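You operate a simulated robot arm through the tools that you are given. There is no shell and no other tool. Be economical: measure what you need, move in short steps, check, and stop when the job is done.

You are at the controls of a simulated two-armed robot. One attempt, no reset.

JOB
Raise the tall can's tube to 2, lock it and stand the can in its stand.
Fine: the purple knob locks the tube; the can tips, so hold it for tube and lock. Turn the stand's dial to 2 last; it grips the can. Set down upright: tall can.

The check looks at the end state, three seconds after you hand in, the way a careful person would. Anything else that was tipped, shoved, dropped, spilled or broken makes it a failure.

ROBOT AND FRAMES
Two 7-joint arms with two-finger parallel grippers on one trunk, on a base that drives. Base frame: it is fixed to the floor where the robot stands at the start and does not move with it; the origin is under the middle of the robot, x ahead of it, y to its left, z up. Lengths are in mm, angles in degrees, forces in N, time in s.
The left shoulder is at the start at [70, 163, 1320], the right one opposite. With the tool pointing down near the work surface each hand reaches from about 100 to 340 mm from the robot's upright axis, wherever it stands, measured 20 degrees to its own side. Places, roughly: bar with the blue tip [750, 1500, 500]; bar with the red tip [1500, 250, 1000]; black button of the water tank [400, 500, 400]; black dial [500, 800, 900]; blue button of the winder [400, 900, 1200]; blue dial [700, 1400, 900]; can stand [900, -500, 900]; carton with the red label [1500, 500, 250]; carton with the white label [1500, 500, 250]; collar with the blue knob [0, 900, 1000]; crank of the hand press [1300, 300, 400]; crank of the winder [400, 900, 1100]; dial of the can stand [1000, -500, 1000]; filter box [1250, -250, 1000]; filter slide [1100, -100, 1000]; gate arm of the bar guide [1800, 200, 900]. Payload 3.43 kg a hand.
The tool frame of a hand sits at the grasp point between the pads (the TCP): z along the fingers, y along the line on which they close. The tips reach 34 mm beyond it. The gripper opens to 128 mm. The fingers are 24 mm wide and 12 mm thick; the gripper's body (48 by 130 mm) begins 96 mm behind the TCP.
Orientation is told as [roll, pitch, yaw] about the base's x, y, z axes, in that order, counted from this pose: with the fingers straight down and closing along the base's y, the tool's x points along the base's -x, its y along +y and its z along -z.

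CONTROLS
- The arms move only by the tool drive_tool. It takes "left_plan", "right_plan" or both (then of equal length, played together; a hand with none holds still); each is a list of rows, each an object (a shift or turn left out is 0, a gripper value left out holds the last) with "dp": the shift along the base's x, y, z in units of 20 mm (1.0 is 20 mm), a list of three; "delta_rot": the turn, a rotation vector about the base's x, y, z in units of 6 degrees (1.0 is 6 degrees), a list of three; "jaw": the finger opening in mm, from 0 to 128. In form: [{"dp": [dx, dy, dz], "delta_rot": [ax, ay, az], "jaw": jaw}, ...]. A call has 1 to 10 rows; each row shifts and turns the commanded pose from where the row before left it. A call with a number of a shift or a turn outside -1 to 1 is refused whole. A row lasts 0.2 s, in which the tool goes at most 50 mm and 8.6 degrees; a call with a longer step from one row to the next is refused whole, and so is a gripper value outside its range. A pose out of reach is approached as far as the arm can. The call stops where the force on the tool passes 60 N (or 10 N more than at its start, if that is more) or the arm is blocked; 0.2 s more then pass. Each finger travels about 153 mm/s and halts on what it meets, pressing with about 36 N; the grip force reading is that of the motor and also rises with nothing between the fingers. The clock runs only during rows and for 0.2 s after the last one: add rows that do not move to give the fingers time. The reply holds the time, the measured pose of the TCP, the force on the tool along the base axes, the opening and the grip force, in the units named above and with some noise, with the torque about the TCP (base axes, N m) and any sound that the robot's microphone picked up.
- Cameras (640 x 400 px; columns grow to the right, rows downward): "scene" is now at [137.2, 19, 1549.7]; the picture's right is [0.21, -0.98, -0.00], its down [-0.55, -0.12, -0.83] and it looks along [0.81, 0.17, -0.56] (base axes); focal length 214 px, centre (320, 200). "left" rides on the left gripper at [76, 11, -160] in its tool frame; the picture's right is [-0.15, 0.99, 0.00], its down [-0.88, -0.13, -0.46] and it looks along [-0.45, -0.07, 0.89] (tool axes); focal length 234 px, centre (320, 200). "right" rides on the right gripper at [76, -11, -160] in its tool frame; the picture's right is [0.15, 0.99, 0.00], its down [-0.88, 0.13, -0.46] and it looks along [-0.45, 0.07, 0.89] (tool axes); focal length 234 px, centre (320, 200). There is no depth. A picture from a camera that has moved, and an enlarged one, comes with that camera's place and axes in the base frame and with its lens.
- get_image(camera): a new picture of that camera. The clock stands still meanwhile.
- raise_lower(by): slides the trunk up (or, below 0, down) by that many mm; the arms and the scene camera ride with it, the base frame stays. It gives what a move gives, with no picture.
- steer(legs): drives the robot by 1 to 6 legs, each [ahead, left, turn to the left] in mm, mm and degrees, along the robot's own axes; the way and the turn of a leg run together, so that a leg with both is an arc; at most 1500 mm and 180 degrees a leg. The arms and the cameras ride along, it lands a little off, and it stops where it bumps. It gives what a move gives.
- head_to(pan, tilt): turns the head with the scene camera to pan (to the left, within 86 degrees either way) and tilt (down, from -29 to 69), counted from straight ahead of the robot. It gives what a move gives.
- close_up(camera, box): a new picture of the part [left, top, right, bottom] of that camera's present view, enlarged. The clock stands still meanwhile.
- close_job(): hands the job in; it is judged then, once.

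Go step by step. Nothing tells you exact positions but the pictures and the camera data: compare them with the known pose of the tool, close in by small moves and look again before you grip or let go. The budget is 120 turns and 88 pictures, counting those below and the enlarged ones. Unless the task says otherwise, let go and move clear before handing in, and close with one line.

The tools are called after ">>>" as name(argument=value, ...) on one line, values as JSON. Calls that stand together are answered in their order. drive_tool: Moves the arms, as the interface text tells. Its arguments: {"type":"object","properties":{"left_plan":{"type":"array","items":{"type":"object","properties":{"dp":{"type":"array","items":{"type":"number"}},"delta_rot":{"type":"array","items":{"type":"number"}},"jaw":{"type":"number"}}}},"right_plan":{"type":"array","items":{"type":"object","properties":{"dp":{"type":"array","items":{"type":"number"}},"delta_rot":{"type":"array","items":{"type":"number"}},"jaw":{"type":"number"}}}}},"required":[]} The other tools are called the same way: raise_lower (by) slides the trunk up or down; steer (legs) drives the base; head_to (pan, tilt) turns the head that bears the scene camera; get_image (camera) takes a picture; close_up (camera, box) takes an enlarged picture of a part of a camera's view; close_job () hands the job in.

At the start:

```text
t: 0.0
left_eef_pos: [512.1, 97.4, 1436.7]
left_orientation: [0.0, 0.1, 0.0]
left_ft_force: [-0.5, 0.7, -0.2]
left_wrist_torque: [0.02, 0.0, -0.01]
left_finger_gap: 127.9
left_gripper_force: 0.1
right_eef_pos: [394.0, -340.3, 1451.3]
right_orientation: [0.0, 0.0, 0.0]
right_ft_force: [0.3, 0.3, -0.6]
right_wrist_torque: [-0.02, 0.0, 0.0]
right_finger_gap: 127.9
right_gripper_force: 0.0
trunk travel left (down, up): [-800.0, 140.0]
robot x, y, heading: [-0.6, -1.5, -0.1]
head pan, tilt: [11.9, 34.3]
```

scene: 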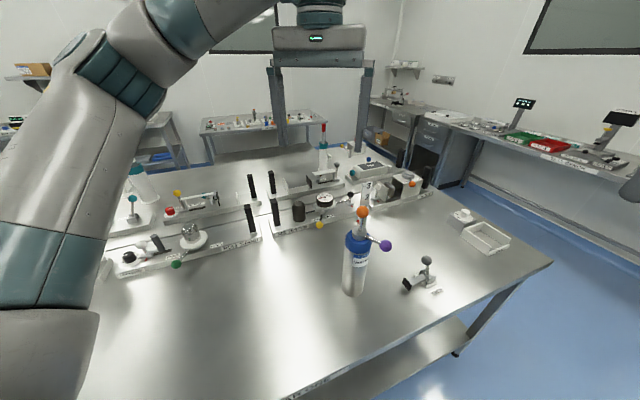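
right: 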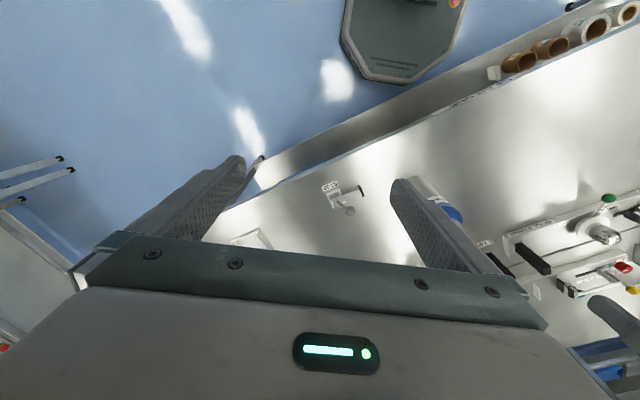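
left: 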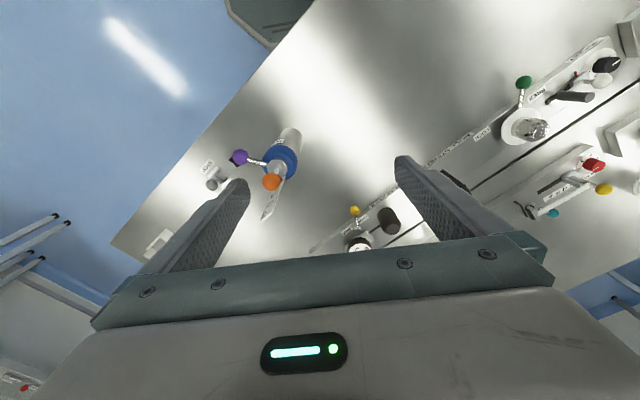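

I see the tall can (silver with a blue top, orange tube cap, purple knob) on the table ahead, and the can stand to its right. I'll take close-ups of both.

>>> close_up(camera="scene", box=[310, 170, 470, 310])

>>> close_up(camera="left", box=[180, 110, 340, 230])

>>> close_up(camera="right", box=[300, 160, 500, 260])

```text
2.86 times, centred on (390, 240) of scene
camera zoom: at [137.2, 19.0, 1549.7], right [0.21, -0.98, 0.0], down [-0.55, -0.12, -0.83], along [0.81, 0.17, -0.56], focal length 613 px, centre (120, 86)
```

zoom: 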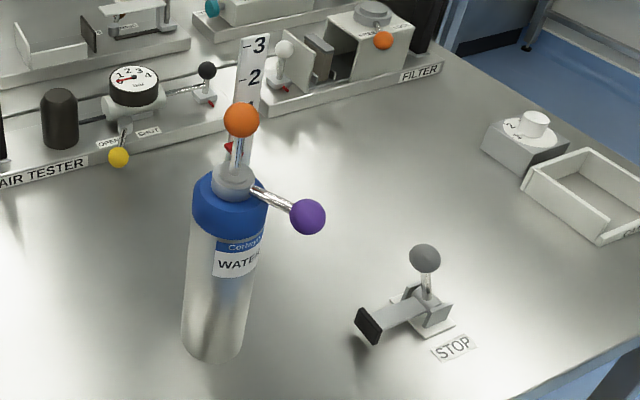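

```text
3.33 times, centred on (260, 170) of left
camera zoom: at [435.2, 109.4, 1596.5], right [0.15, 0.99, 0.0], down [0.88, -0.13, 0.46], along [0.45, -0.07, -0.89], focal length 781 px, centre (520, 300)
```

zoom: 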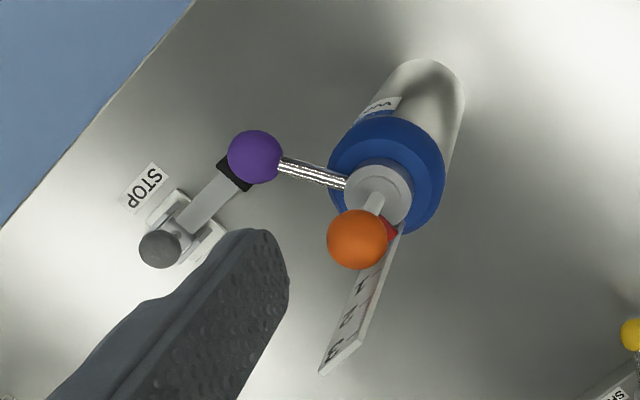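

```text
3.20 times, centred on (400, 210) of right
camera zoom: at [319.4, -353.4, 1610.1], right [-0.15, 0.99, 0.0], down [0.88, 0.13, 0.46], along [0.45, 0.07, -0.89], focal length 749 px, centre (64, 168)
```

zoom: 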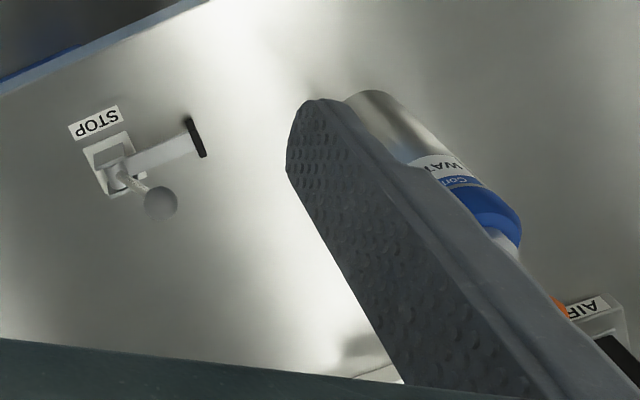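

The can stands near [571, 2] on a table at z of about 890, and the stand, with its white dial, is at the right of the table. I'll aim the head at each to get better measurements.

>>> head_to(pan=-25, tilt=35)

>>> get_image(camera="scene")

>>> close_up(camera="scene", box=[300, 100, 420, 180])

```text
t: 1.0
left_eef_pos: [511.9, 97.8, 1435.6]
left_orientation: [0.0, 0.0, 0.0]
left_ft_force: [0.6, 0.3, -0.2]
left_wrist_torque: [-0.02, -0.01, 0.02]
left_finger_gap: 128.2
left_gripper_force: 0.1
right_eef_pos: [393.8, -341.6, 1451.5]
right_orientation: [0.0, -0.1, 0.0]
right_ft_force: [0.2, -0.8, 0.1]
right_wrist_torque: [-0.02, 0.0, 0.0]
right_finger_gap: 127.9
right_gripper_force: 0.0
trunk travel left (down, up): [-800.0, 140.0]
robot x, y, heading: [0.2, -0.8, 0.0]
head pan, tilt: [-25.0, 35.0]
```

```text
81 pictures are left
camera scene: at [130.4, -36.4, 1548.6], right [-0.42, -0.91, 0.0], down [-0.52, 0.24, -0.82], along [0.74, -0.35, -0.57], focal length 214 px, centre (320, 200)
```

scene: 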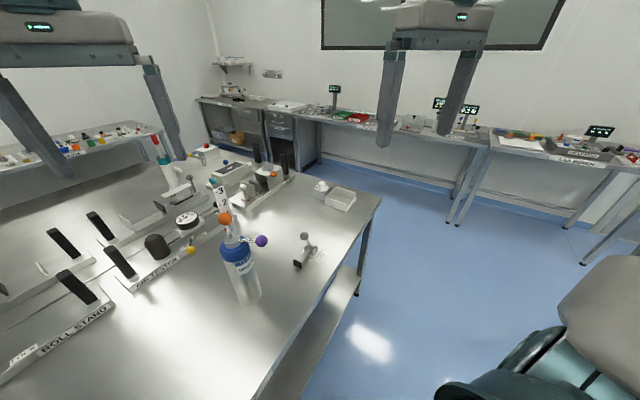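

```text
5.00 times, centred on (360, 140) of scene
camera zoom: at [130.4, -36.4, 1548.6], right [-0.42, -0.91, 0.0], down [-0.52, 0.24, -0.82], along [0.74, -0.35, -0.57], focal length 1072 px, centre (120, 500)
```

zoom: 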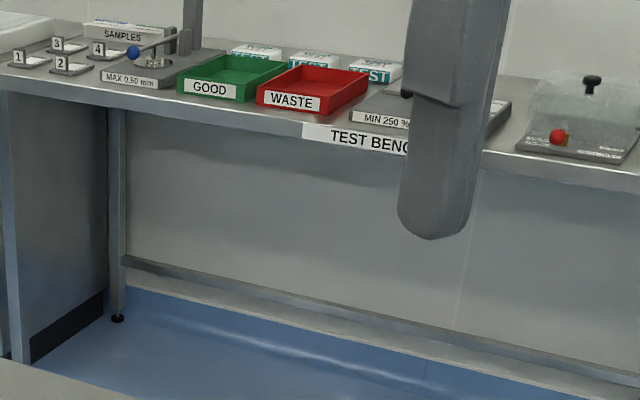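

The stand is at about pixel (335, 195), so I'll enlarge it, and then the can's top.

>>> close_up(camera="scene", box=[300, 165, 380, 225])

>>> close_up(camera="scene", box=[200, 175, 330, 310])

```text
6.67 times, centred on (340, 195) of scene
camera zoom: at [130.4, -36.4, 1548.6], right [-0.42, -0.91, 0.0], down [-0.52, 0.24, -0.82], along [0.74, -0.35, -0.57], focal length 1430 px, centre (187, 233)
```

zoom: 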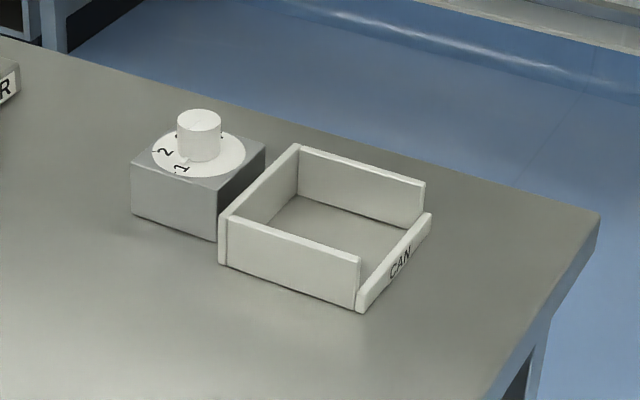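

```text
2.96 times, centred on (265, 242) of scene
camera zoom: at [130.4, -36.4, 1548.6], right [-0.42, -0.91, 0.0], down [-0.52, 0.24, -0.82], along [0.74, -0.35, -0.57], focal length 636 px, centre (483, 74)
```

zoom: 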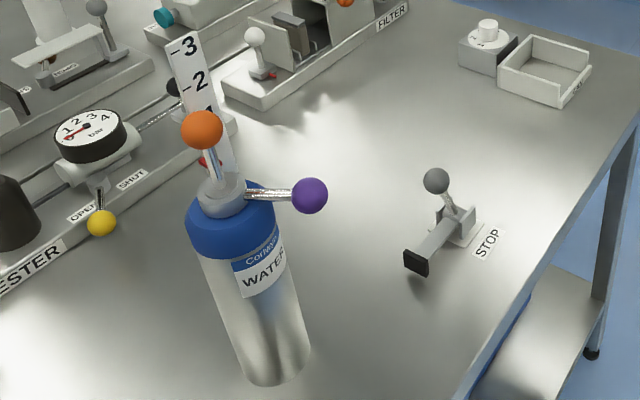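

The table's near edge runs at about 35° to me, and both the can's label and the stand's open front face that edge. I'll turn left 35° and drive right, which puts the can straight ahead.

>>> steer(legs=[[0, 0, 34.7], [0, -323, 0]])

>>> head_to(pan=0, tilt=45)

>>> get_image(camera="scene")

```text
t: 4.8
left_eef_pos: [545.4, 109.5, 1436.5]
left_orientation: [-0.1, 0.0, 34.5]
left_ft_force: [-0.8, -0.7, -0.2]
left_wrist_torque: [-0.06, 0.0, 0.0]
left_finger_gap: 128.0
left_gripper_force: 0.1
right_eef_pos: [697.5, -319.2, 1452.1]
right_orientation: [-0.1, 0.0, 34.5]
right_ft_force: [0.0, 0.9, -0.5]
right_wrist_torque: [-0.07, -0.03, 0.0]
right_finger_gap: 128.0
right_gripper_force: 0.0
trunk travel left (down, up): [-800.0, 140.0]
robot x, y, heading: [183.2, -262.9, 34.4]
head pan, tilt: [-25.0, 35.0]
```

```text
t: 5.7
left_eef_pos: [548.2, 106.8, 1436.7]
left_orientation: [0.0, 0.0, 34.4]
left_ft_force: [0.4, 0.8, 0.6]
left_wrist_torque: [0.01, -0.02, -0.03]
left_finger_gap: 127.9
left_gripper_force: 0.1
right_eef_pos: [698.5, -322.3, 1451.9]
right_orientation: [0.0, 0.0, 34.5]
right_ft_force: [0.4, -0.3, 0.0]
right_wrist_torque: [0.05, -0.02, 0.01]
right_finger_gap: 128.1
right_gripper_force: 0.1
trunk travel left (down, up): [-800.0, 140.0]
robot x, y, heading: [178.2, -265.1, 34.4]
head pan, tilt: [0.0, 45.0]
```

```text
77 pictures are left
camera scene: at [289.5, -188.8, 1533.8], right [0.57, -0.82, 0.0], down [-0.58, -0.4, -0.71], along [0.58, 0.4, -0.71], focal length 214 px, centre (320, 200)
```

scene: 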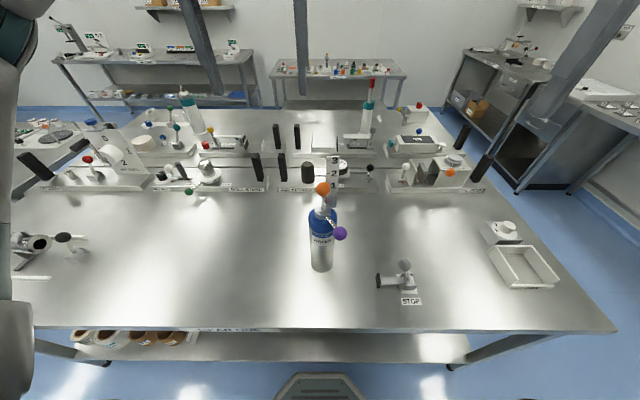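

I'm now squared up, with the can about 470 mm straight ahead. I'll zoom in on its top and on the stand.

>>> close_up(camera="scene", box=[280, 145, 380, 280])

>>> close_up(camera="scene", box=[470, 205, 570, 295])

```text
2.96 times, centred on (330, 212) of scene
camera zoom: at [289.5, -188.8, 1533.8], right [0.57, -0.82, 0.0], down [-0.58, -0.4, -0.71], along [0.58, 0.4, -0.71], focal length 636 px, centre (290, 163)
```

zoom: 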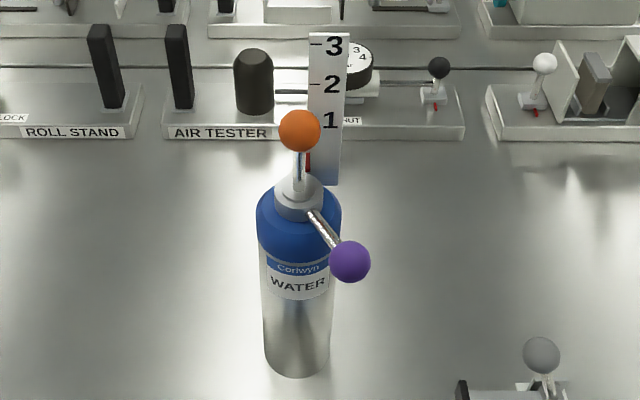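

```text
4.44 times, centred on (520, 250) of scene
camera zoom: at [289.5, -188.8, 1533.8], right [0.57, -0.82, 0.0], down [-0.58, -0.4, -0.71], along [0.58, 0.4, -0.71], focal length 953 px, centre (-569, -22)
```

zoom: 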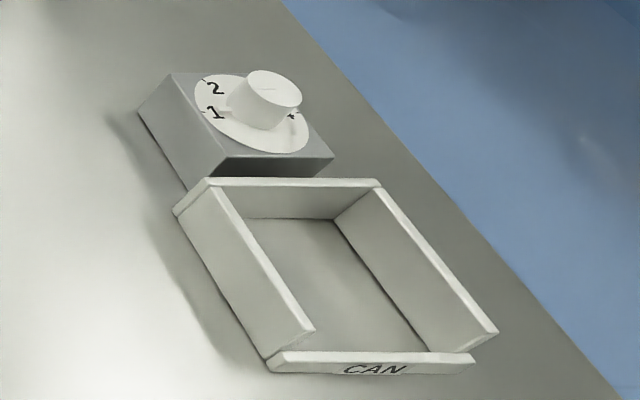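

The tube's pointer sits at about 0 on the scale, whose steps are about 34 mm. The stand's dial points at 1. The left hand will hold the can from the front-left, so I'll tilt and turn it high up first.

>>> drive_tool(left_plan=[{"dp": [-0.66, -0.45, 0], "delta_rot": [0.678, -0.99, 0]}, {"dp": [-0.66, -0.45, 0], "delta_rot": [0.678, -0.99, 0]}, {"dp": [-0.66, -0.45, 0], "delta_rot": [0.678, -0.99, 0]}, {"dp": [-0.66, -0.45, 0], "delta_rot": [0.678, -0.99, 0]}, {"dp": [-0.66, -0.45, 0], "delta_rot": [0.678, -0.99, 0]}, {"dp": [-0.66, -0.45, 0], "delta_rot": [0.678, -0.99, 0]}, {"dp": [-0.66, -0.45, 0], "delta_rot": [0.678, -0.99, 0]}, {"dp": [-0.66, -0.45, 0], "delta_rot": [0.678, -0.99, 0]}], right_plan=[{"delta_rot": [0.678, -0.99, 0]}, {"delta_rot": [0.678, -0.99, 0]}, {"delta_rot": [0.678, -0.99, 0]}, {"delta_rot": [0.678, -0.99, 0]}, {"delta_rot": [0.678, -0.99, 0]}, {"delta_rot": [0.678, -0.99, 0]}, {"dp": [0, 0, -1], "delta_rot": [0, 0, 0]}, {"dp": [0, 0, -1], "delta_rot": [0, 0, 0]}])

>>> drive_tool(left_plan=[{"delta_rot": [0, 0, -1]}, {"delta_rot": [0, 0, -1]}, {"delta_rot": [0, 0, -1]}, {"delta_rot": [0, 0, -1]}, {"delta_rot": [0, 0, -1]}, {"delta_rot": [0, 0, -1]}, {"delta_rot": [0, 0, -1]}], right_plan=[{"dp": [0, 0, -1], "delta_rot": [0, 0, 1]}, {"dp": [0, 0, -1], "delta_rot": [0, 0, 1]}, {"dp": [0, 0, -1], "delta_rot": [0, 0, 1]}, {"dp": [0, 0, -1], "delta_rot": [0, 0, 1]}, {"dp": [0, 0, -1], "delta_rot": [0, 0, 1]}, {"dp": [0, 0, 0], "delta_rot": [0, 0, 1]}, {"dp": [0, 0, 0], "delta_rot": [0, 0, 1]}])

>>> get_image(camera="left")

>>> get_image(camera="right")

```text
t: 7.5
left_eef_pos: [444.8, 30.6, 1445.2]
left_orientation: [-0.1, -57.7, 34.5]
left_ft_force: [0.5, -0.1, 0.2]
left_wrist_torque: [0.03, -0.01, 0.01]
left_finger_gap: 127.7
left_gripper_force: 0.0
left hand out of reach, approached as far as the arm can: row 8
right_eef_pos: [698.2, -323.8, 1410.9]
right_orientation: [0.0, -43.3, 34.4]
right_ft_force: [-0.5, 0.1, -1.3]
right_wrist_torque: [0.03, 0.01, 0.04]
right_finger_gap: 128.0
right_gripper_force: 0.2
trunk travel left (down, up): [-800.0, 140.0]
robot x, y, heading: [184.7, -263.9, 34.2]
head pan, tilt: [0.0, 45.0]
```

```text
t: 9.1
left_eef_pos: [455.7, 34.0, 1457.9]
left_orientation: [-0.4, -57.6, -7.2]
left_ft_force: [0.2, -0.1, 0.5]
left_wrist_torque: [0.04, -0.01, -0.02]
left_finger_gap: 128.1
left_gripper_force: 0.0
left hand out of reach, approached as far as the arm can: row 1, 2, 3
right_eef_pos: [703.2, -322.3, 1313.7]
right_orientation: [-0.2, -43.1, 76.5]
right_ft_force: [0.0, 0.5, 0.7]
right_wrist_torque: [-0.02, 0.01, 0.04]
right_finger_gap: 128.0
right_gripper_force: 0.1
right hand out of reach, approached as far as the arm can: row 3
trunk travel left (down, up): [-800.0, 140.0]
robot x, y, heading: [179.5, -263.2, 34.4]
head pan, tilt: [0.0, 45.0]
```

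```text
74 pictures are left
camera left: at [283.0, 69.2, 1480.8], right [0.21, 0.97, 0.12], down [0.07, -0.14, 0.99], along [0.98, -0.2, -0.1], focal length 234 px, centre (320, 200)
```

left: 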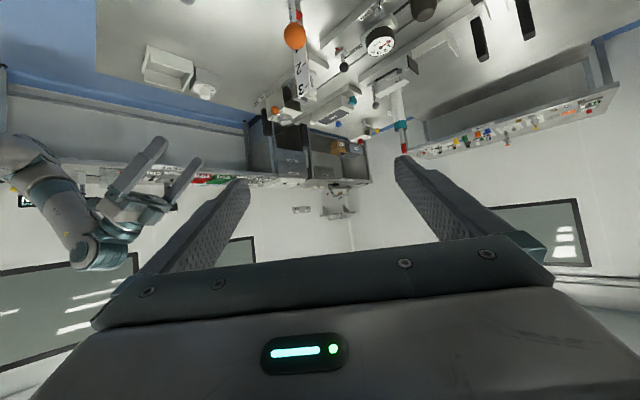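

```text
73 pictures are left
camera right: at [677.4, -484.8, 1378.6], right [-0.99, 0.13, -0.1], down [-0.05, 0.35, 0.93], along [0.15, 0.93, -0.34], focal length 234 px, centre (320, 200)
```

right: 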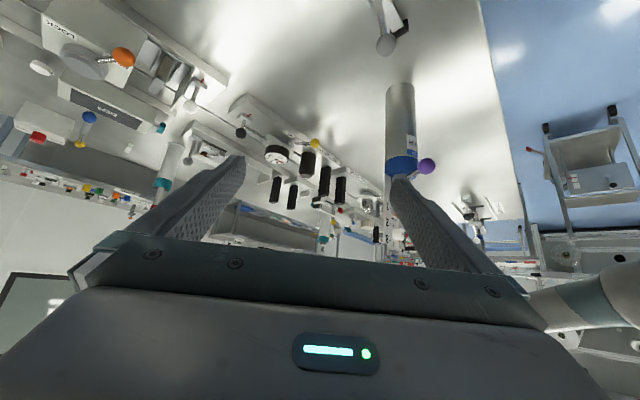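

Both cameras show the can clear of the hands. I'll lower the left hand beside the can, keeping it short of contact.

>>> drive_tool(left_plan=[{"dp": [0, 0, -1]}, {"dp": [0, 0, -1]}, {"dp": [0, 0, -1]}, {"dp": [0, 0, -1]}, {"dp": [0, 0, -1]}, {"dp": [0, 0, -1]}, {"dp": [0, 0, -1]}, {"dp": [0, 0, -1]}, {"dp": [0, 0, -1]}, {"dp": [0, 0, -1]}])

>>> drive_tool(left_plan=[{"dp": [-0.5, 0, -1]}, {"dp": [-0.5, 0, -1]}, {"dp": [-0.3, 0, -1]}, {"dp": [0, 0, -1]}, {"dp": [0, 0, -1]}, {"dp": [0, 0, -1]}, {"dp": [0, 0, -1]}, {"dp": [0, 0, -1]}, {"dp": [0, 0, -1]}])

>>> get_image(camera="left")

>>> get_image(camera="scene")

```text
t: 11.3
left_eef_pos: [539.6, 78.8, 1345.0]
left_orientation: [-0.4, -57.6, -7.4]
left_ft_force: [0.5, -0.3, 0.8]
left_wrist_torque: [-0.01, 0.01, -0.02]
left_finger_gap: 128.2
left_gripper_force: 0.1
left hand out of reach, approached as far as the arm can: row 1, 2, 3, 4, 5, 6, 7, 8, 9, 10
right_eef_pos: [703.5, -322.1, 1314.6]
right_orientation: [-0.1, -43.2, 76.6]
right_ft_force: [0.9, 0.5, -0.1]
right_wrist_torque: [0.01, 0.02, 0.02]
right_finger_gap: 128.0
right_gripper_force: 0.0
trunk travel left (down, up): [-800.0, 140.0]
robot x, y, heading: [181.1, -264.5, 34.6]
head pan, tilt: [0.0, 45.0]
```

```text
t: 13.3
left_eef_pos: [566.1, 111.4, 1190.5]
left_orientation: [-0.3, -57.6, -7.3]
left_ft_force: [0.0, -0.1, 0.0]
left_wrist_torque: [0.0, -0.02, 0.0]
left_finger_gap: 127.7
left_gripper_force: 0.0
left hand out of reach, approached as far as the arm can: row 1, 2, 3, 4, 5, 6, 7
right_eef_pos: [701.5, -322.5, 1315.0]
right_orientation: [-0.2, -43.3, 76.6]
right_ft_force: [-0.1, -0.1, 0.1]
right_wrist_torque: [-0.01, 0.01, -0.02]
right_finger_gap: 127.8
right_gripper_force: 0.0
trunk travel left (down, up): [-800.0, 140.0]
robot x, y, heading: [178.8, -267.0, 34.6]
head pan, tilt: [0.0, 45.0]
```

```text
72 pictures are left
camera left: at [391.7, 145.8, 1212.1], right [0.21, 0.97, 0.12], down [0.07, -0.14, 0.99], along [0.98, -0.2, -0.1], focal length 234 px, centre (320, 200)
```

left: 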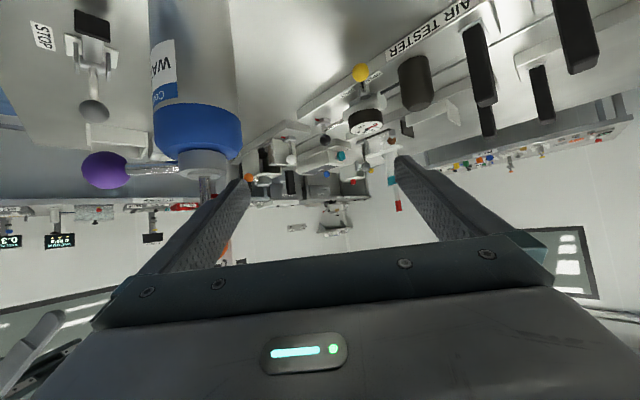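

```text
71 pictures are left
camera scene: at [288.7, -187.8, 1533.8], right [0.57, -0.82, 0.0], down [-0.58, -0.4, -0.71], along [0.58, 0.4, -0.71], focal length 214 px, centre (320, 200)
```

scene: 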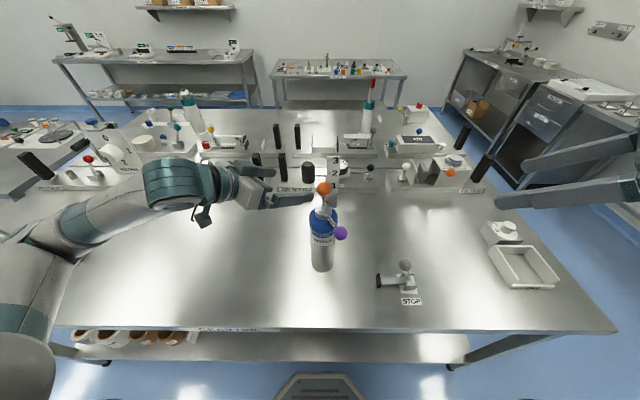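

The arm is too cramped this close. I'll shift the left hand away from the can first, then back the base off 130 mm.

>>> drive_tool(left_plan=[{"dp": [-0.3, 0.95, 0]}, {"dp": [-0.3, 0.95, 0]}, {"dp": [-0.3, 0.95, 0]}, {"dp": [-0.3, 0.95, 0]}])

>>> steer(legs=[[-140, 0, 0]])

>>> get_image(camera="scene")

```text
t: 14.3
left_eef_pos: [539.6, 185.3, 1189.7]
left_orientation: [-0.3, -57.8, -7.2]
left_ft_force: [-0.3, -0.2, 0.2]
left_wrist_torque: [-0.01, -0.01, 0.02]
left_finger_gap: 127.6
left_gripper_force: 0.0
right_eef_pos: [702.6, -322.9, 1317.1]
right_orientation: [-0.2, -43.2, 76.5]
right_ft_force: [0.0, -0.2, 0.5]
right_wrist_torque: [-0.01, -0.04, 0.0]
right_finger_gap: 127.8
right_gripper_force: 0.1
trunk travel left (down, up): [-800.0, 140.0]
robot x, y, heading: [182.4, -261.2, 34.6]
head pan, tilt: [0.0, 45.0]
```

```text
t: 15.6
left_eef_pos: [429.4, 109.1, 1189.3]
left_orientation: [-0.4, -57.6, -7.2]
left_ft_force: [0.1, 0.8, 0.7]
left_wrist_torque: [-0.03, 0.0, 0.0]
left_finger_gap: 127.9
left_gripper_force: 0.3
right_eef_pos: [592.1, -399.2, 1314.1]
right_orientation: [0.0, -43.1, 76.4]
right_ft_force: [0.3, 0.3, 0.4]
right_wrist_torque: [0.01, 0.02, -0.03]
right_finger_gap: 128.0
right_gripper_force: 0.1
trunk travel left (down, up): [-800.0, 140.0]
robot x, y, heading: [68.5, -337.8, 34.4]
head pan, tilt: [0.0, 45.0]
```

```text
70 pictures are left
camera scene: at [178.0, -264.3, 1533.5], right [0.57, -0.82, 0.0], down [-0.58, -0.4, -0.71], along [0.58, 0.4, -0.71], focal length 214 px, centre (320, 200)
```

scene: 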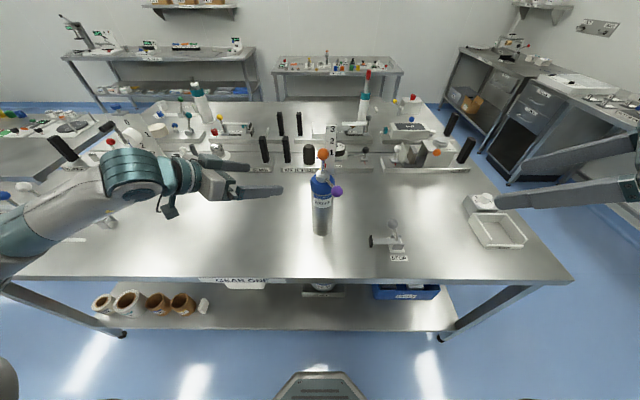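

There's room now. I'll lower the left hand to about z 1010 and line it up in front of the can.

>>> drive_tool(left_plan=[{"dp": [0, 0, -1]}, {"dp": [0, 0, -1]}, {"dp": [0, 0, -1]}, {"dp": [0, 0, -1]}, {"dp": [0, 0, -1]}, {"dp": [0, 0, -1]}, {"dp": [0, 0, -1]}, {"dp": [0, 0, -1]}, {"dp": [0, 0, -0.9]}])

>>> drive_tool(left_plan=[{"dp": [0, -1, 0]}, {"dp": [0, -1, 0]}, {"dp": [0, -1, 0]}, {"dp": [0, -1, 0]}, {"dp": [0, -0.65, 0]}])

>>> get_image(camera="left")

>>> get_image(camera="scene")

```text
t: 17.6
left_eef_pos: [429.4, 108.4, 1012.8]
left_orientation: [-0.3, -57.6, -7.3]
left_ft_force: [0.3, -0.2, 0.3]
left_wrist_torque: [0.0, -0.01, 0.0]
left_finger_gap: 128.2
left_gripper_force: 0.1
right_eef_pos: [590.9, -399.4, 1314.4]
right_orientation: [0.0, -43.1, 76.5]
right_ft_force: [0.2, 0.1, 0.2]
right_wrist_torque: [0.02, -0.02, -0.01]
right_finger_gap: 128.0
right_gripper_force: 0.0
trunk travel left (down, up): [-800.0, 140.0]
robot x, y, heading: [68.3, -340.8, 34.6]
head pan, tilt: [0.0, 45.0]
```

```text
t: 18.8
left_eef_pos: [427.2, 14.1, 1011.8]
left_orientation: [-0.2, -57.6, -7.3]
left_ft_force: [0.9, -0.3, -0.2]
left_wrist_torque: [-0.03, 0.0, 0.03]
left_finger_gap: 128.0
left_gripper_force: 0.0
right_eef_pos: [589.5, -400.8, 1315.4]
right_orientation: [0.0, -43.2, 76.6]
right_ft_force: [-0.9, -0.3, 0.2]
right_wrist_torque: [-0.02, -0.02, -0.02]
right_finger_gap: 127.9
right_gripper_force: 0.1
trunk travel left (down, up): [-800.0, 140.0]
robot x, y, heading: [67.2, -340.3, 34.5]
head pan, tilt: [0.0, 45.0]
```

```text
69 pictures are left
camera left: at [254.9, 48.6, 1033.4], right [0.21, 0.97, 0.12], down [0.07, -0.14, 0.99], along [0.98, -0.2, -0.1], focal length 234 px, centre (320, 200)
```

left: 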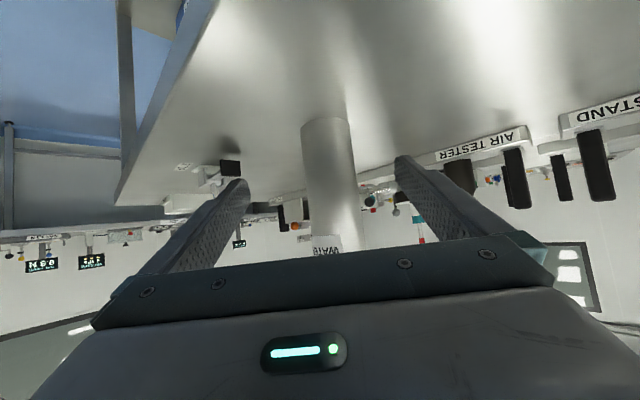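

```text
68 pictures are left
camera scene: at [176.5, -265.6, 1533.8], right [0.57, -0.82, 0.0], down [-0.58, -0.4, -0.71], along [0.58, 0.4, -0.71], focal length 214 px, centre (320, 200)
```

scene: 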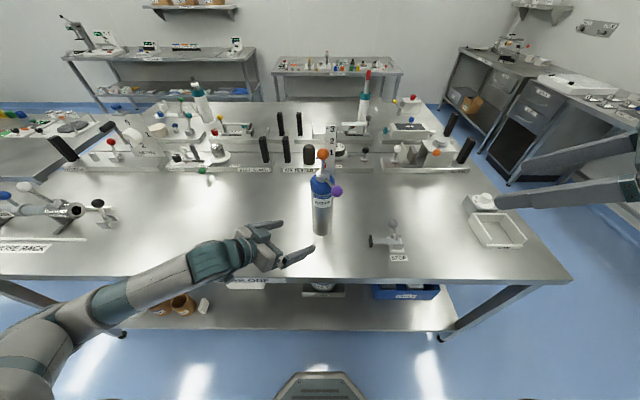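

The can is centred between the left fingers to within about 5 mm. I'll advance around it and then check the centring before I grip.

>>> drive_tool(left_plan=[{"dp": [1, -0.08, 0]}, {"dp": [1, -0.08, 0]}, {"dp": [1, -0.08, 0]}, {"dp": [1, -0.08, 0]}, {"dp": [1, -0.08, 0]}, {"dp": [1, -0.08, 0]}, {"dp": [0.8, -0.08, 0]}])

>>> get_image(camera="left")

>>> close_up(camera="scene", box=[250, 120, 390, 260])

```text
t: 20.4
left_eef_pos: [565.9, 3.7, 1011.4]
left_orientation: [-0.2, -57.5, -7.3]
left_ft_force: [-0.5, 0.7, 0.1]
left_wrist_torque: [0.04, -0.01, -0.03]
left_finger_gap: 128.1
left_gripper_force: 0.1
right_eef_pos: [590.1, -399.4, 1315.2]
right_orientation: [0.0, -43.2, 76.5]
right_ft_force: [0.4, 0.1, -0.8]
right_wrist_torque: [0.0, 0.03, 0.01]
right_finger_gap: 128.2
right_gripper_force: 0.1
trunk travel left (down, up): [-800.0, 140.0]
robot x, y, heading: [69.5, -343.3, 34.3]
head pan, tilt: [0.0, 45.0]
```

```text
67 pictures are left
camera left: at [391.8, 38.5, 1033.7], right [0.21, 0.97, 0.12], down [0.07, -0.14, 0.99], along [0.98, -0.2, -0.1], focal length 234 px, centre (320, 200)
```

left: 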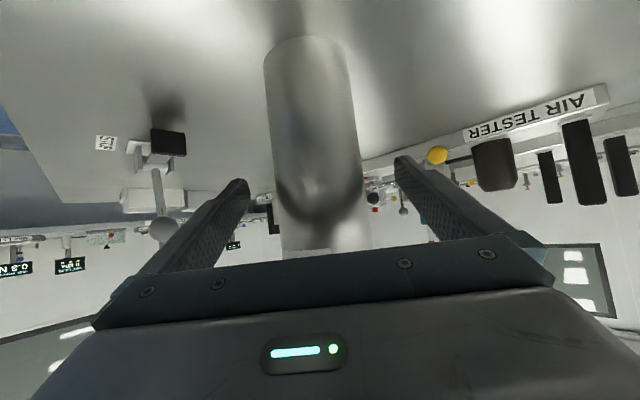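

```text
2.86 times, centred on (320, 190) of scene
camera zoom: at [177.0, -265.6, 1533.7], right [0.57, -0.82, 0.0], down [-0.58, -0.4, -0.71], along [0.58, 0.4, -0.71], focal length 613 px, centre (320, 229)
```

zoom: 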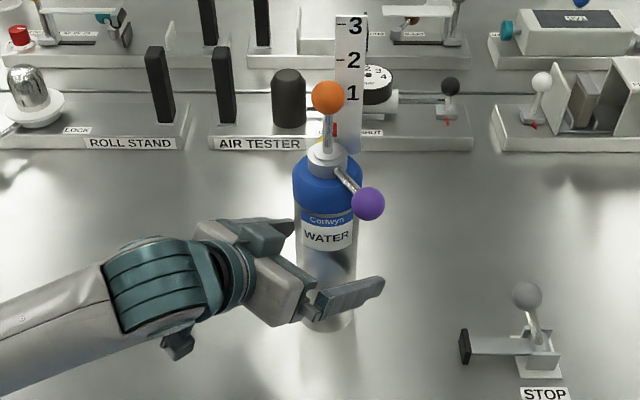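

The can is centred to within about 2 mm, so I'll close the left jaw gradually.

>>> drive_tool(left_plan=[{"dp": [0.1, -0.05, 0], "jaw": 100}, {"jaw": 88}, {"jaw": 82}, {"jaw": 78}, {"jaw": 74}, {"jaw": 71}, {"jaw": 68}, {"jaw": 65}, {"jaw": 62}, {"jaw": 58}])

>>> drive_tool(left_plan=[{"jaw": 52}, {"jaw": 45}, {"jaw": 40}])

>>> get_image(camera="left")

>>> get_image(camera="right")

```text
t: 22.6
left_eef_pos: [566.3, 3.6, 1012.1]
left_orientation: [-0.2, -57.6, -7.3]
left_ft_force: [-0.2, 0.0, 0.3]
left_wrist_torque: [0.34, -0.11, -0.01]
left_finger_gap: 71.1
left_gripper_force: 35.9
right_eef_pos: [590.3, -399.4, 1314.7]
right_orientation: [0.0, -43.1, 76.4]
right_ft_force: [0.3, 0.3, 0.1]
right_wrist_torque: [-0.01, 0.0, 0.01]
right_finger_gap: 128.3
right_gripper_force: 0.1
trunk travel left (down, up): [-800.0, 140.0]
robot x, y, heading: [63.4, -340.7, 34.3]
head pan, tilt: [0.0, 45.0]
```

```text
t: 23.4
left_eef_pos: [566.0, 3.0, 1013.1]
left_orientation: [-0.2, -57.6, -7.3]
left_ft_force: [1.3, 0.8, 1.4]
left_wrist_torque: [0.39, -0.09, 0.0]
left_finger_gap: 71.0
left_gripper_force: 36.2
right_eef_pos: [589.8, -400.1, 1315.2]
right_orientation: [0.0, -43.1, 76.6]
right_ft_force: [0.8, -0.4, 0.5]
right_wrist_torque: [0.01, -0.04, -0.02]
right_finger_gap: 128.0
right_gripper_force: 0.2
trunk travel left (down, up): [-800.0, 140.0]
robot x, y, heading: [68.1, -341.0, 34.6]
head pan, tilt: [0.0, 45.0]
```

```text
65 pictures are left
camera left: at [393.0, 38.3, 1034.3], right [0.21, 0.97, 0.12], down [0.07, -0.14, 0.99], along [0.98, -0.2, -0.1], focal length 234 px, centre (320, 200)
```

left: 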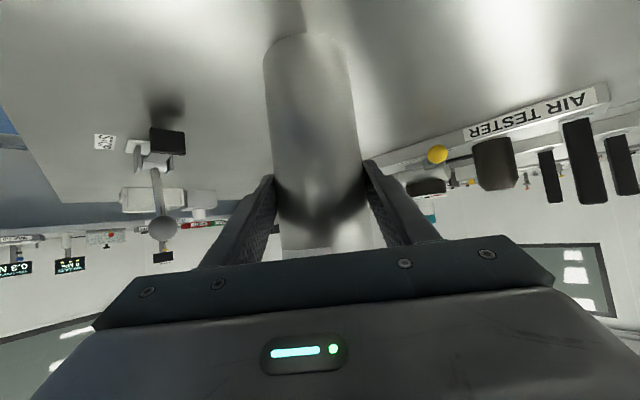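

```text
64 pictures are left
camera right: at [564.0, -563.4, 1378.5], right [-0.99, 0.13, -0.1], down [-0.05, 0.35, 0.93], along [0.15, 0.93, -0.34], focal length 234 px, centre (320, 200)
```

right: 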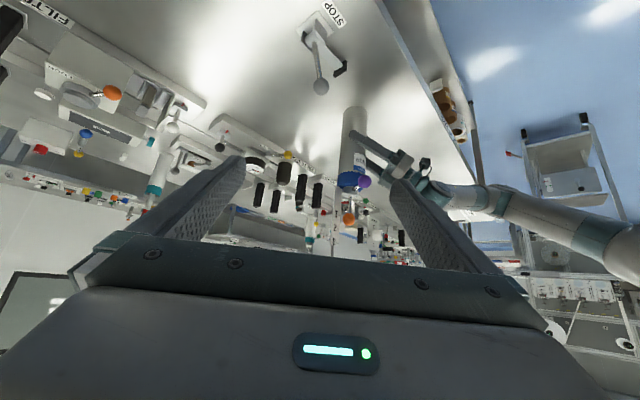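

The left hand is holding the can firmly at 71 mm. Next I'll use the right camera to see how the ruler sits relative to the ball.

>>> close_up(camera="right", box=[310, 100, 410, 260])

```text
2.50 times, centred on (360, 180) of right
camera zoom: at [564.0, -563.4, 1378.5], right [-0.99, 0.13, -0.1], down [-0.05, 0.35, 0.93], along [0.15, 0.93, -0.34], focal length 585 px, centre (220, 250)
```

zoom: 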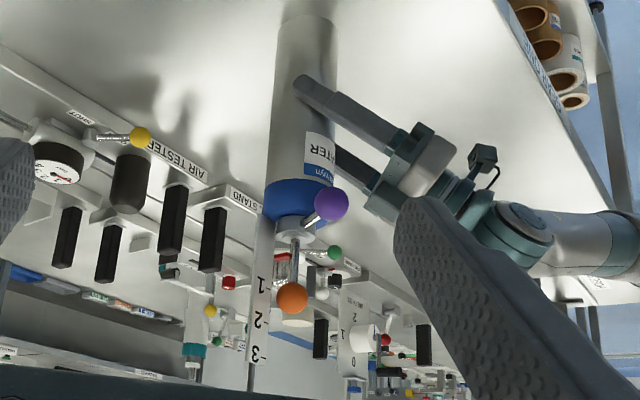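

The ruler stands about 22 mm behind the tube and 20 mm to its right, so the right hand can grip the ball from the front and above. I'll bring it to a point in front of the ball, staying high.

>>> drive_tool(right_plan=[{"dp": [-0.5, 0.95, 0.1], "delta_rot": [0, 0, -0.85]}, {"dp": [-0.5, 0.95, 0.1], "delta_rot": [0, 0, -0.85]}, {"dp": [-0.5, 0.95, 0.1], "delta_rot": [0, 0, -0.85]}, {"dp": [-0.5, 0.95, 0.1], "delta_rot": [0, 0, -0.85]}, {"dp": [-0.5, 0.95, 0.1], "delta_rot": [0, 0, -0.85]}, {"dp": [-0.5, 0.95, 0.1], "delta_rot": [0, 0, -0.85]}, {"dp": [-0.5, 0.95, 0.1], "delta_rot": [0, 0, -0.85]}, {"dp": [-0.5, 0.95, 0.1], "delta_rot": [0, 0, -0.85]}, {"dp": [-0.5, 0.95, 0.1], "delta_rot": [0, 0, -0.85]}, {"dp": [-0.5, 0.95, 0.1], "delta_rot": [0, 0, -0.85], "jaw": 80}])

>>> drive_tool(right_plan=[{"dp": [-0.17, 0.98, 0]}, {"dp": [-0.17, 0.98, 0]}, {"dp": [-0.17, 0.98, 0]}, {"dp": [-0.17, 0.98, 0]}, {"dp": [-0.17, 0.98, 0]}, {"dp": [-0.17, 0.98, 0]}, {"dp": [-0.17, 0.98, 0]}, {"dp": [-0.17, 0.98, 0]}])

>>> get_image(camera="right")

>>> get_image(camera="scene")

```text
t: 25.6
left_eef_pos: [565.9, 4.1, 1012.0]
left_orientation: [-0.4, -57.7, -7.1]
left_ft_force: [-0.6, -2.3, 1.8]
left_wrist_torque: [-0.03, 0.07, -0.05]
left_finger_gap: 70.8
left_gripper_force: 36.0
right_eef_pos: [533.2, -202.7, 1370.5]
right_orientation: [-0.2, -43.3, 25.4]
right_ft_force: [-0.1, 0.4, 0.2]
right_wrist_torque: [-0.02, 0.0, 0.0]
right_finger_gap: 80.1
right_gripper_force: 0.0
right hand out of reach, approached as far as the arm can: row 2, 3, 4, 5, 6
trunk travel left (down, up): [-800.0, 140.0]
robot x, y, heading: [65.8, -337.9, 34.5]
head pan, tilt: [0.0, 45.0]
```

```text
t: 27.4
left_eef_pos: [565.9, 3.1, 1012.8]
left_orientation: [-0.4, -57.6, -7.4]
left_ft_force: [-0.5, -1.0, 0.4]
left_wrist_torque: [0.18, -0.02, 0.0]
left_finger_gap: 70.7
left_gripper_force: 36.3
right_eef_pos: [506.8, -46.9, 1370.4]
right_orientation: [-0.1, -43.2, 25.5]
right_ft_force: [-0.3, 0.2, 0.0]
right_wrist_torque: [-0.01, -0.02, -0.03]
right_finger_gap: 80.4
right_gripper_force: 0.1
trunk travel left (down, up): [-800.0, 140.0]
robot x, y, heading: [67.4, -343.8, 34.5]
head pan, tilt: [0.0, 45.0]
```

```text
62 pictures are left
camera right: at [363.9, -127.8, 1433.7], right [-0.52, 0.85, -0.1], down [0.24, 0.26, 0.93], along [0.82, 0.46, -0.34], focal length 234 px, centre (320, 200)
```

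right: 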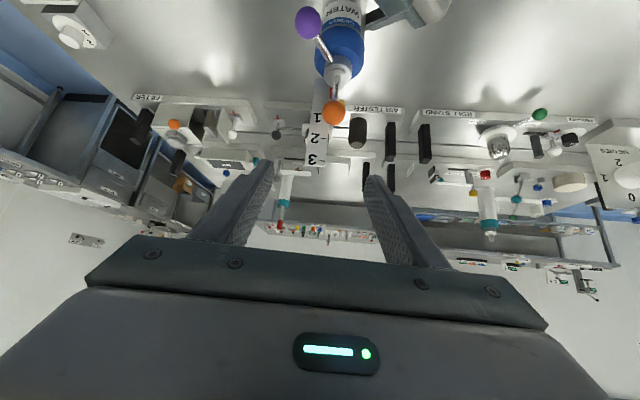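

```text
61 pictures are left
camera scene: at [175.9, -264.6, 1533.8], right [0.57, -0.82, 0.0], down [-0.58, -0.4, -0.71], along [0.58, 0.4, -0.71], focal length 214 px, centre (320, 200)
```

scene: 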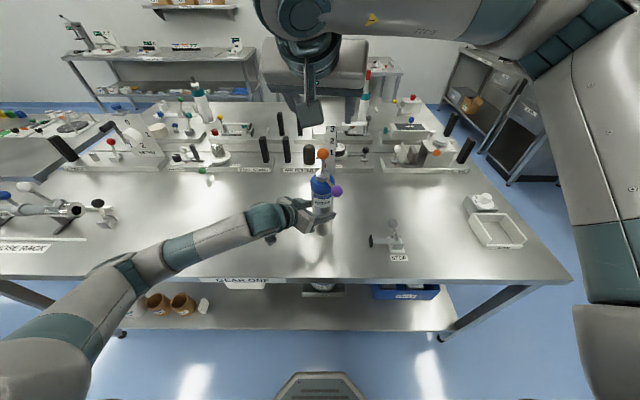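

The ball is at about [570, -5, 1227]. I'll go to a pre-grip point 60 mm short, along the tool axis, and look again.

>>> drive_tool(right_plan=[{"dp": [0.155, 0.196, -0.86]}, {"dp": [0.155, 0.196, -0.86]}, {"dp": [0.155, 0.196, -0.86]}, {"dp": [0.155, 0.196, -0.86]}, {"dp": [0.155, 0.196, -0.86]}, {}])

>>> get_image(camera="right")

>>> close_up(camera="scene", box=[270, 90, 390, 210])

```text
t: 28.8
left_eef_pos: [566.5, 2.5, 1013.2]
left_orientation: [-0.2, -57.6, -7.3]
left_ft_force: [-0.9, 0.1, 1.2]
left_wrist_torque: [0.27, 0.0, 0.02]
left_finger_gap: 70.9
left_gripper_force: 36.3
right_eef_pos: [520.8, -28.6, 1284.1]
right_orientation: [0.1, -43.2, 25.6]
right_ft_force: [0.1, 0.2, -0.1]
right_wrist_torque: [-0.01, 0.01, 0.02]
right_finger_gap: 79.9
right_gripper_force: 0.0
trunk travel left (down, up): [-800.0, 140.0]
robot x, y, heading: [67.0, -342.4, 34.6]
head pan, tilt: [0.0, 45.0]
```

```text
60 pictures are left
camera right: at [378.7, -110.5, 1347.8], right [-0.52, 0.85, -0.1], down [0.24, 0.26, 0.94], along [0.82, 0.46, -0.34], focal length 234 px, centre (320, 200)
```

right: 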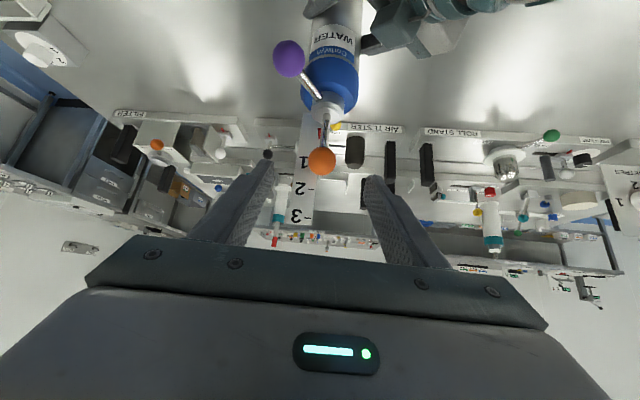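

```text
3.33 times, centred on (330, 150) of scene
camera zoom: at [176.2, -265.4, 1533.8], right [0.57, -0.82, 0.0], down [-0.58, -0.4, -0.71], along [0.58, 0.4, -0.71], focal length 715 px, centre (287, 367)
```

zoom: 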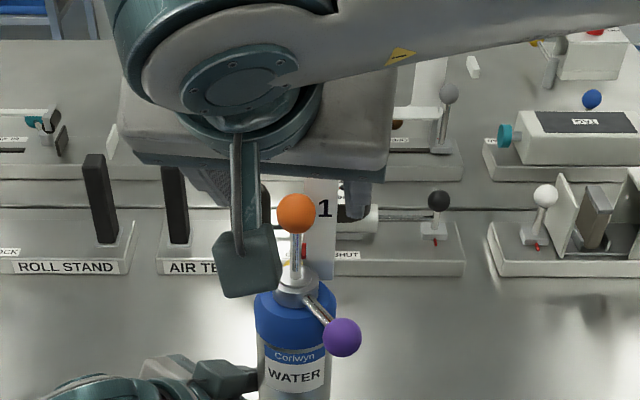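

The ball is centred between the right fingers at [568, -6, 1227]. I'll move in to it and check before closing.

>>> drive_tool(right_plan=[{"dp": [0.6, 0.29, -0.73]}, {"dp": [0.6, 0.29, -0.73]}, {"dp": [0.6, 0.29, -0.73]}, {}])

>>> get_image(camera="right")

```text
t: 29.8
left_eef_pos: [566.3, 4.3, 1012.3]
left_orientation: [-0.3, -57.6, -7.3]
left_ft_force: [-1.1, 0.4, 0.2]
left_wrist_torque: [0.08, -0.05, -0.05]
left_finger_gap: 70.8
left_gripper_force: 36.1
right_eef_pos: [556.8, -10.4, 1240.0]
right_orientation: [-0.1, -43.1, 25.6]
right_ft_force: [0.3, -0.1, 0.5]
right_wrist_torque: [-0.05, -0.01, -0.02]
right_finger_gap: 79.8
right_gripper_force: 0.0
trunk travel left (down, up): [-800.0, 140.0]
robot x, y, heading: [66.5, -339.5, 34.5]
head pan, tilt: [0.0, 45.0]
```

```text
58 pictures are left
camera right: at [414.0, -92.8, 1303.7], right [-0.52, 0.85, -0.1], down [0.24, 0.26, 0.93], along [0.82, 0.46, -0.34], focal length 234 px, centre (320, 200)
```

right: 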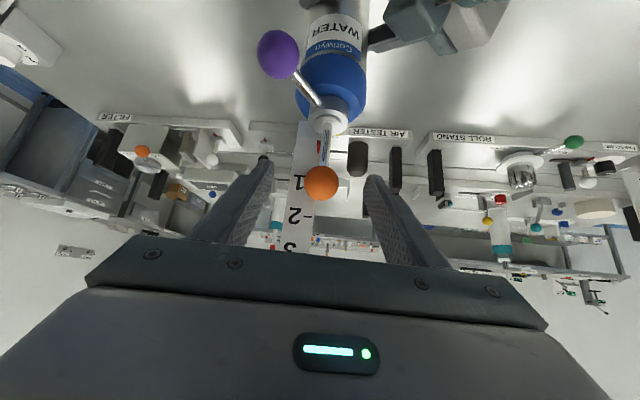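

The ball sits about 18 mm beyond the TCP, as planned. I'll close gently on it.

>>> drive_tool(right_plan=[{"jaw": 60}, {"jaw": 50}, {"jaw": 44}, {"jaw": 40}, {"jaw": 36}, {"jaw": 33}, {"jaw": 30}, {"jaw": 27}, {"jaw": 22}, {"jaw": 15}])

>>> get_image(camera="right")

```text
t: 32.0
left_eef_pos: [565.9, 3.3, 1013.4]
left_orientation: [-0.3, -57.6, -7.4]
left_ft_force: [5.1, -8.1, -0.3]
left_wrist_torque: [1.87, 0.26, -0.04]
left_finger_gap: 71.0
left_gripper_force: 36.1
right_eef_pos: [557.0, -10.1, 1239.9]
right_orientation: [0.1, -43.2, 25.5]
right_ft_force: [-4.2, 9.5, 0.3]
right_wrist_torque: [0.34, 0.3, 0.26]
right_finger_gap: 30.7
right_gripper_force: 35.8
trunk travel left (down, up): [-800.0, 140.0]
robot x, y, heading: [65.4, -340.1, 34.4]
head pan, tilt: [0.0, 45.0]
```

```text
57 pictures are left
camera right: at [413.8, -92.6, 1303.8], right [-0.52, 0.85, -0.1], down [0.24, 0.26, 0.93], along [0.82, 0.46, -0.34], focal length 234 px, centre (320, 200)
```

right: 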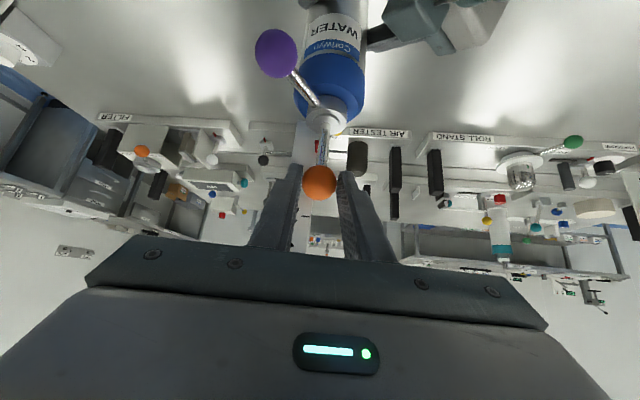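

I have the ball at 30.7 mm. I'll relieve the small side load, then raise the tube 50 mm and read the scale.

>>> drive_tool(right_plan=[{"dp": [-0.04, 0.09, 0]}, {"dp": [0, 0, 0.4]}, {"dp": [0, 0, 0.4]}, {"dp": [0, 0, 0.4]}, {"dp": [0, 0, 0.4]}, {"dp": [0, 0, 0.4]}, {"dp": [0, 0, 0.5]}])

>>> get_image(camera="right")

>>> close_up(camera="scene", box=[270, 90, 390, 210])

```text
t: 33.6
left_eef_pos: [566.6, 3.2, 1012.1]
left_orientation: [-0.3, -57.6, -7.1]
left_ft_force: [4.9, 4.3, 5.3]
left_wrist_torque: [-0.66, 0.35, -0.01]
left_finger_gap: 70.9
left_gripper_force: 35.5
right_eef_pos: [558.3, -7.9, 1289.2]
right_orientation: [-0.1, -43.1, 25.5]
right_ft_force: [-4.2, -4.2, -2.9]
right_wrist_torque: [-0.51, 0.92, 0.0]
right_finger_gap: 30.7
right_gripper_force: 36.5
trunk travel left (down, up): [-800.0, 140.0]
robot x, y, heading: [66.1, -342.2, 34.8]
head pan, tilt: [0.0, 45.0]
```

```text
56 pictures are left
camera right: at [414.5, -89.9, 1353.5], right [-0.52, 0.85, -0.1], down [0.24, 0.26, 0.93], along [0.82, 0.46, -0.34], focal length 234 px, centre (320, 200)
```

right: 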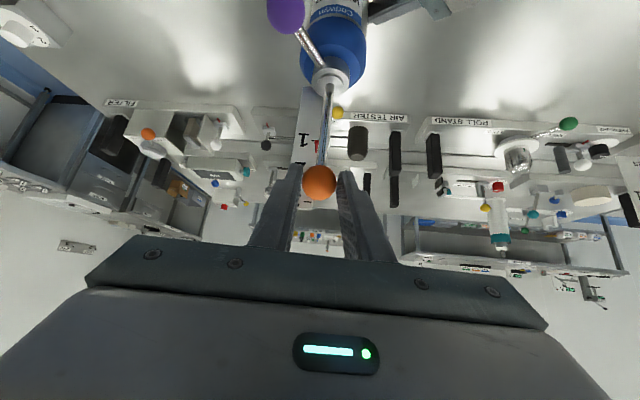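

```text
3.33 times, centred on (330, 150) of scene
camera zoom: at [176.5, -265.0, 1533.7], right [0.57, -0.82, 0.0], down [-0.58, -0.4, -0.71], along [0.58, 0.4, -0.71], focal length 715 px, centre (287, 367)
```

zoom: 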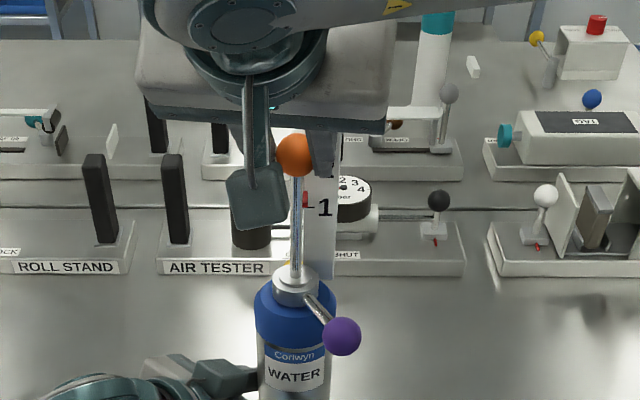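

The tube rose freely, and the pointer is now near 1. I'll zoom in for a precise reading.

>>> close_up(camera="scene", box=[305, 110, 345, 140])

>>> close_up(camera="right", box=[270, 80, 370, 210])

```text
13.33 times, centred on (325, 125) of scene
camera zoom: at [176.5, -265.0, 1533.7], right [0.57, -0.82, 0.0], down [-0.58, -0.4, -0.71], along [0.58, 0.4, -0.71], focal length 2860 px, centre (253, 1200)
```

zoom: 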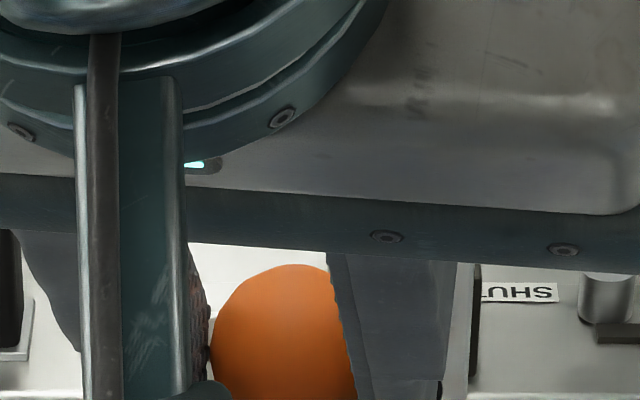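

```text
3.08 times, centred on (320, 145) of right
camera zoom: at [414.5, -89.9, 1353.5], right [-0.52, 0.85, -0.1], down [0.24, 0.26, 0.93], along [0.82, 0.46, -0.34], focal length 720 px, centre (320, 369)
```

zoom: 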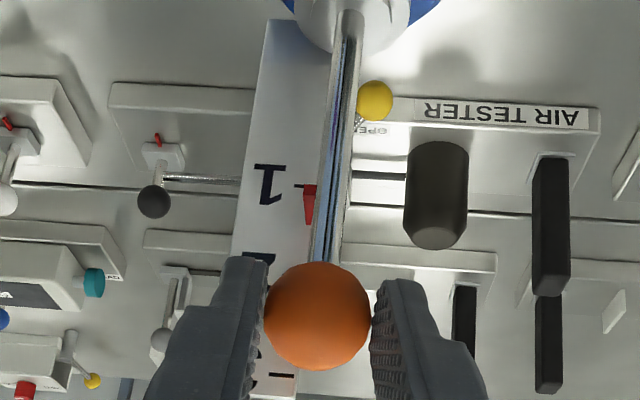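

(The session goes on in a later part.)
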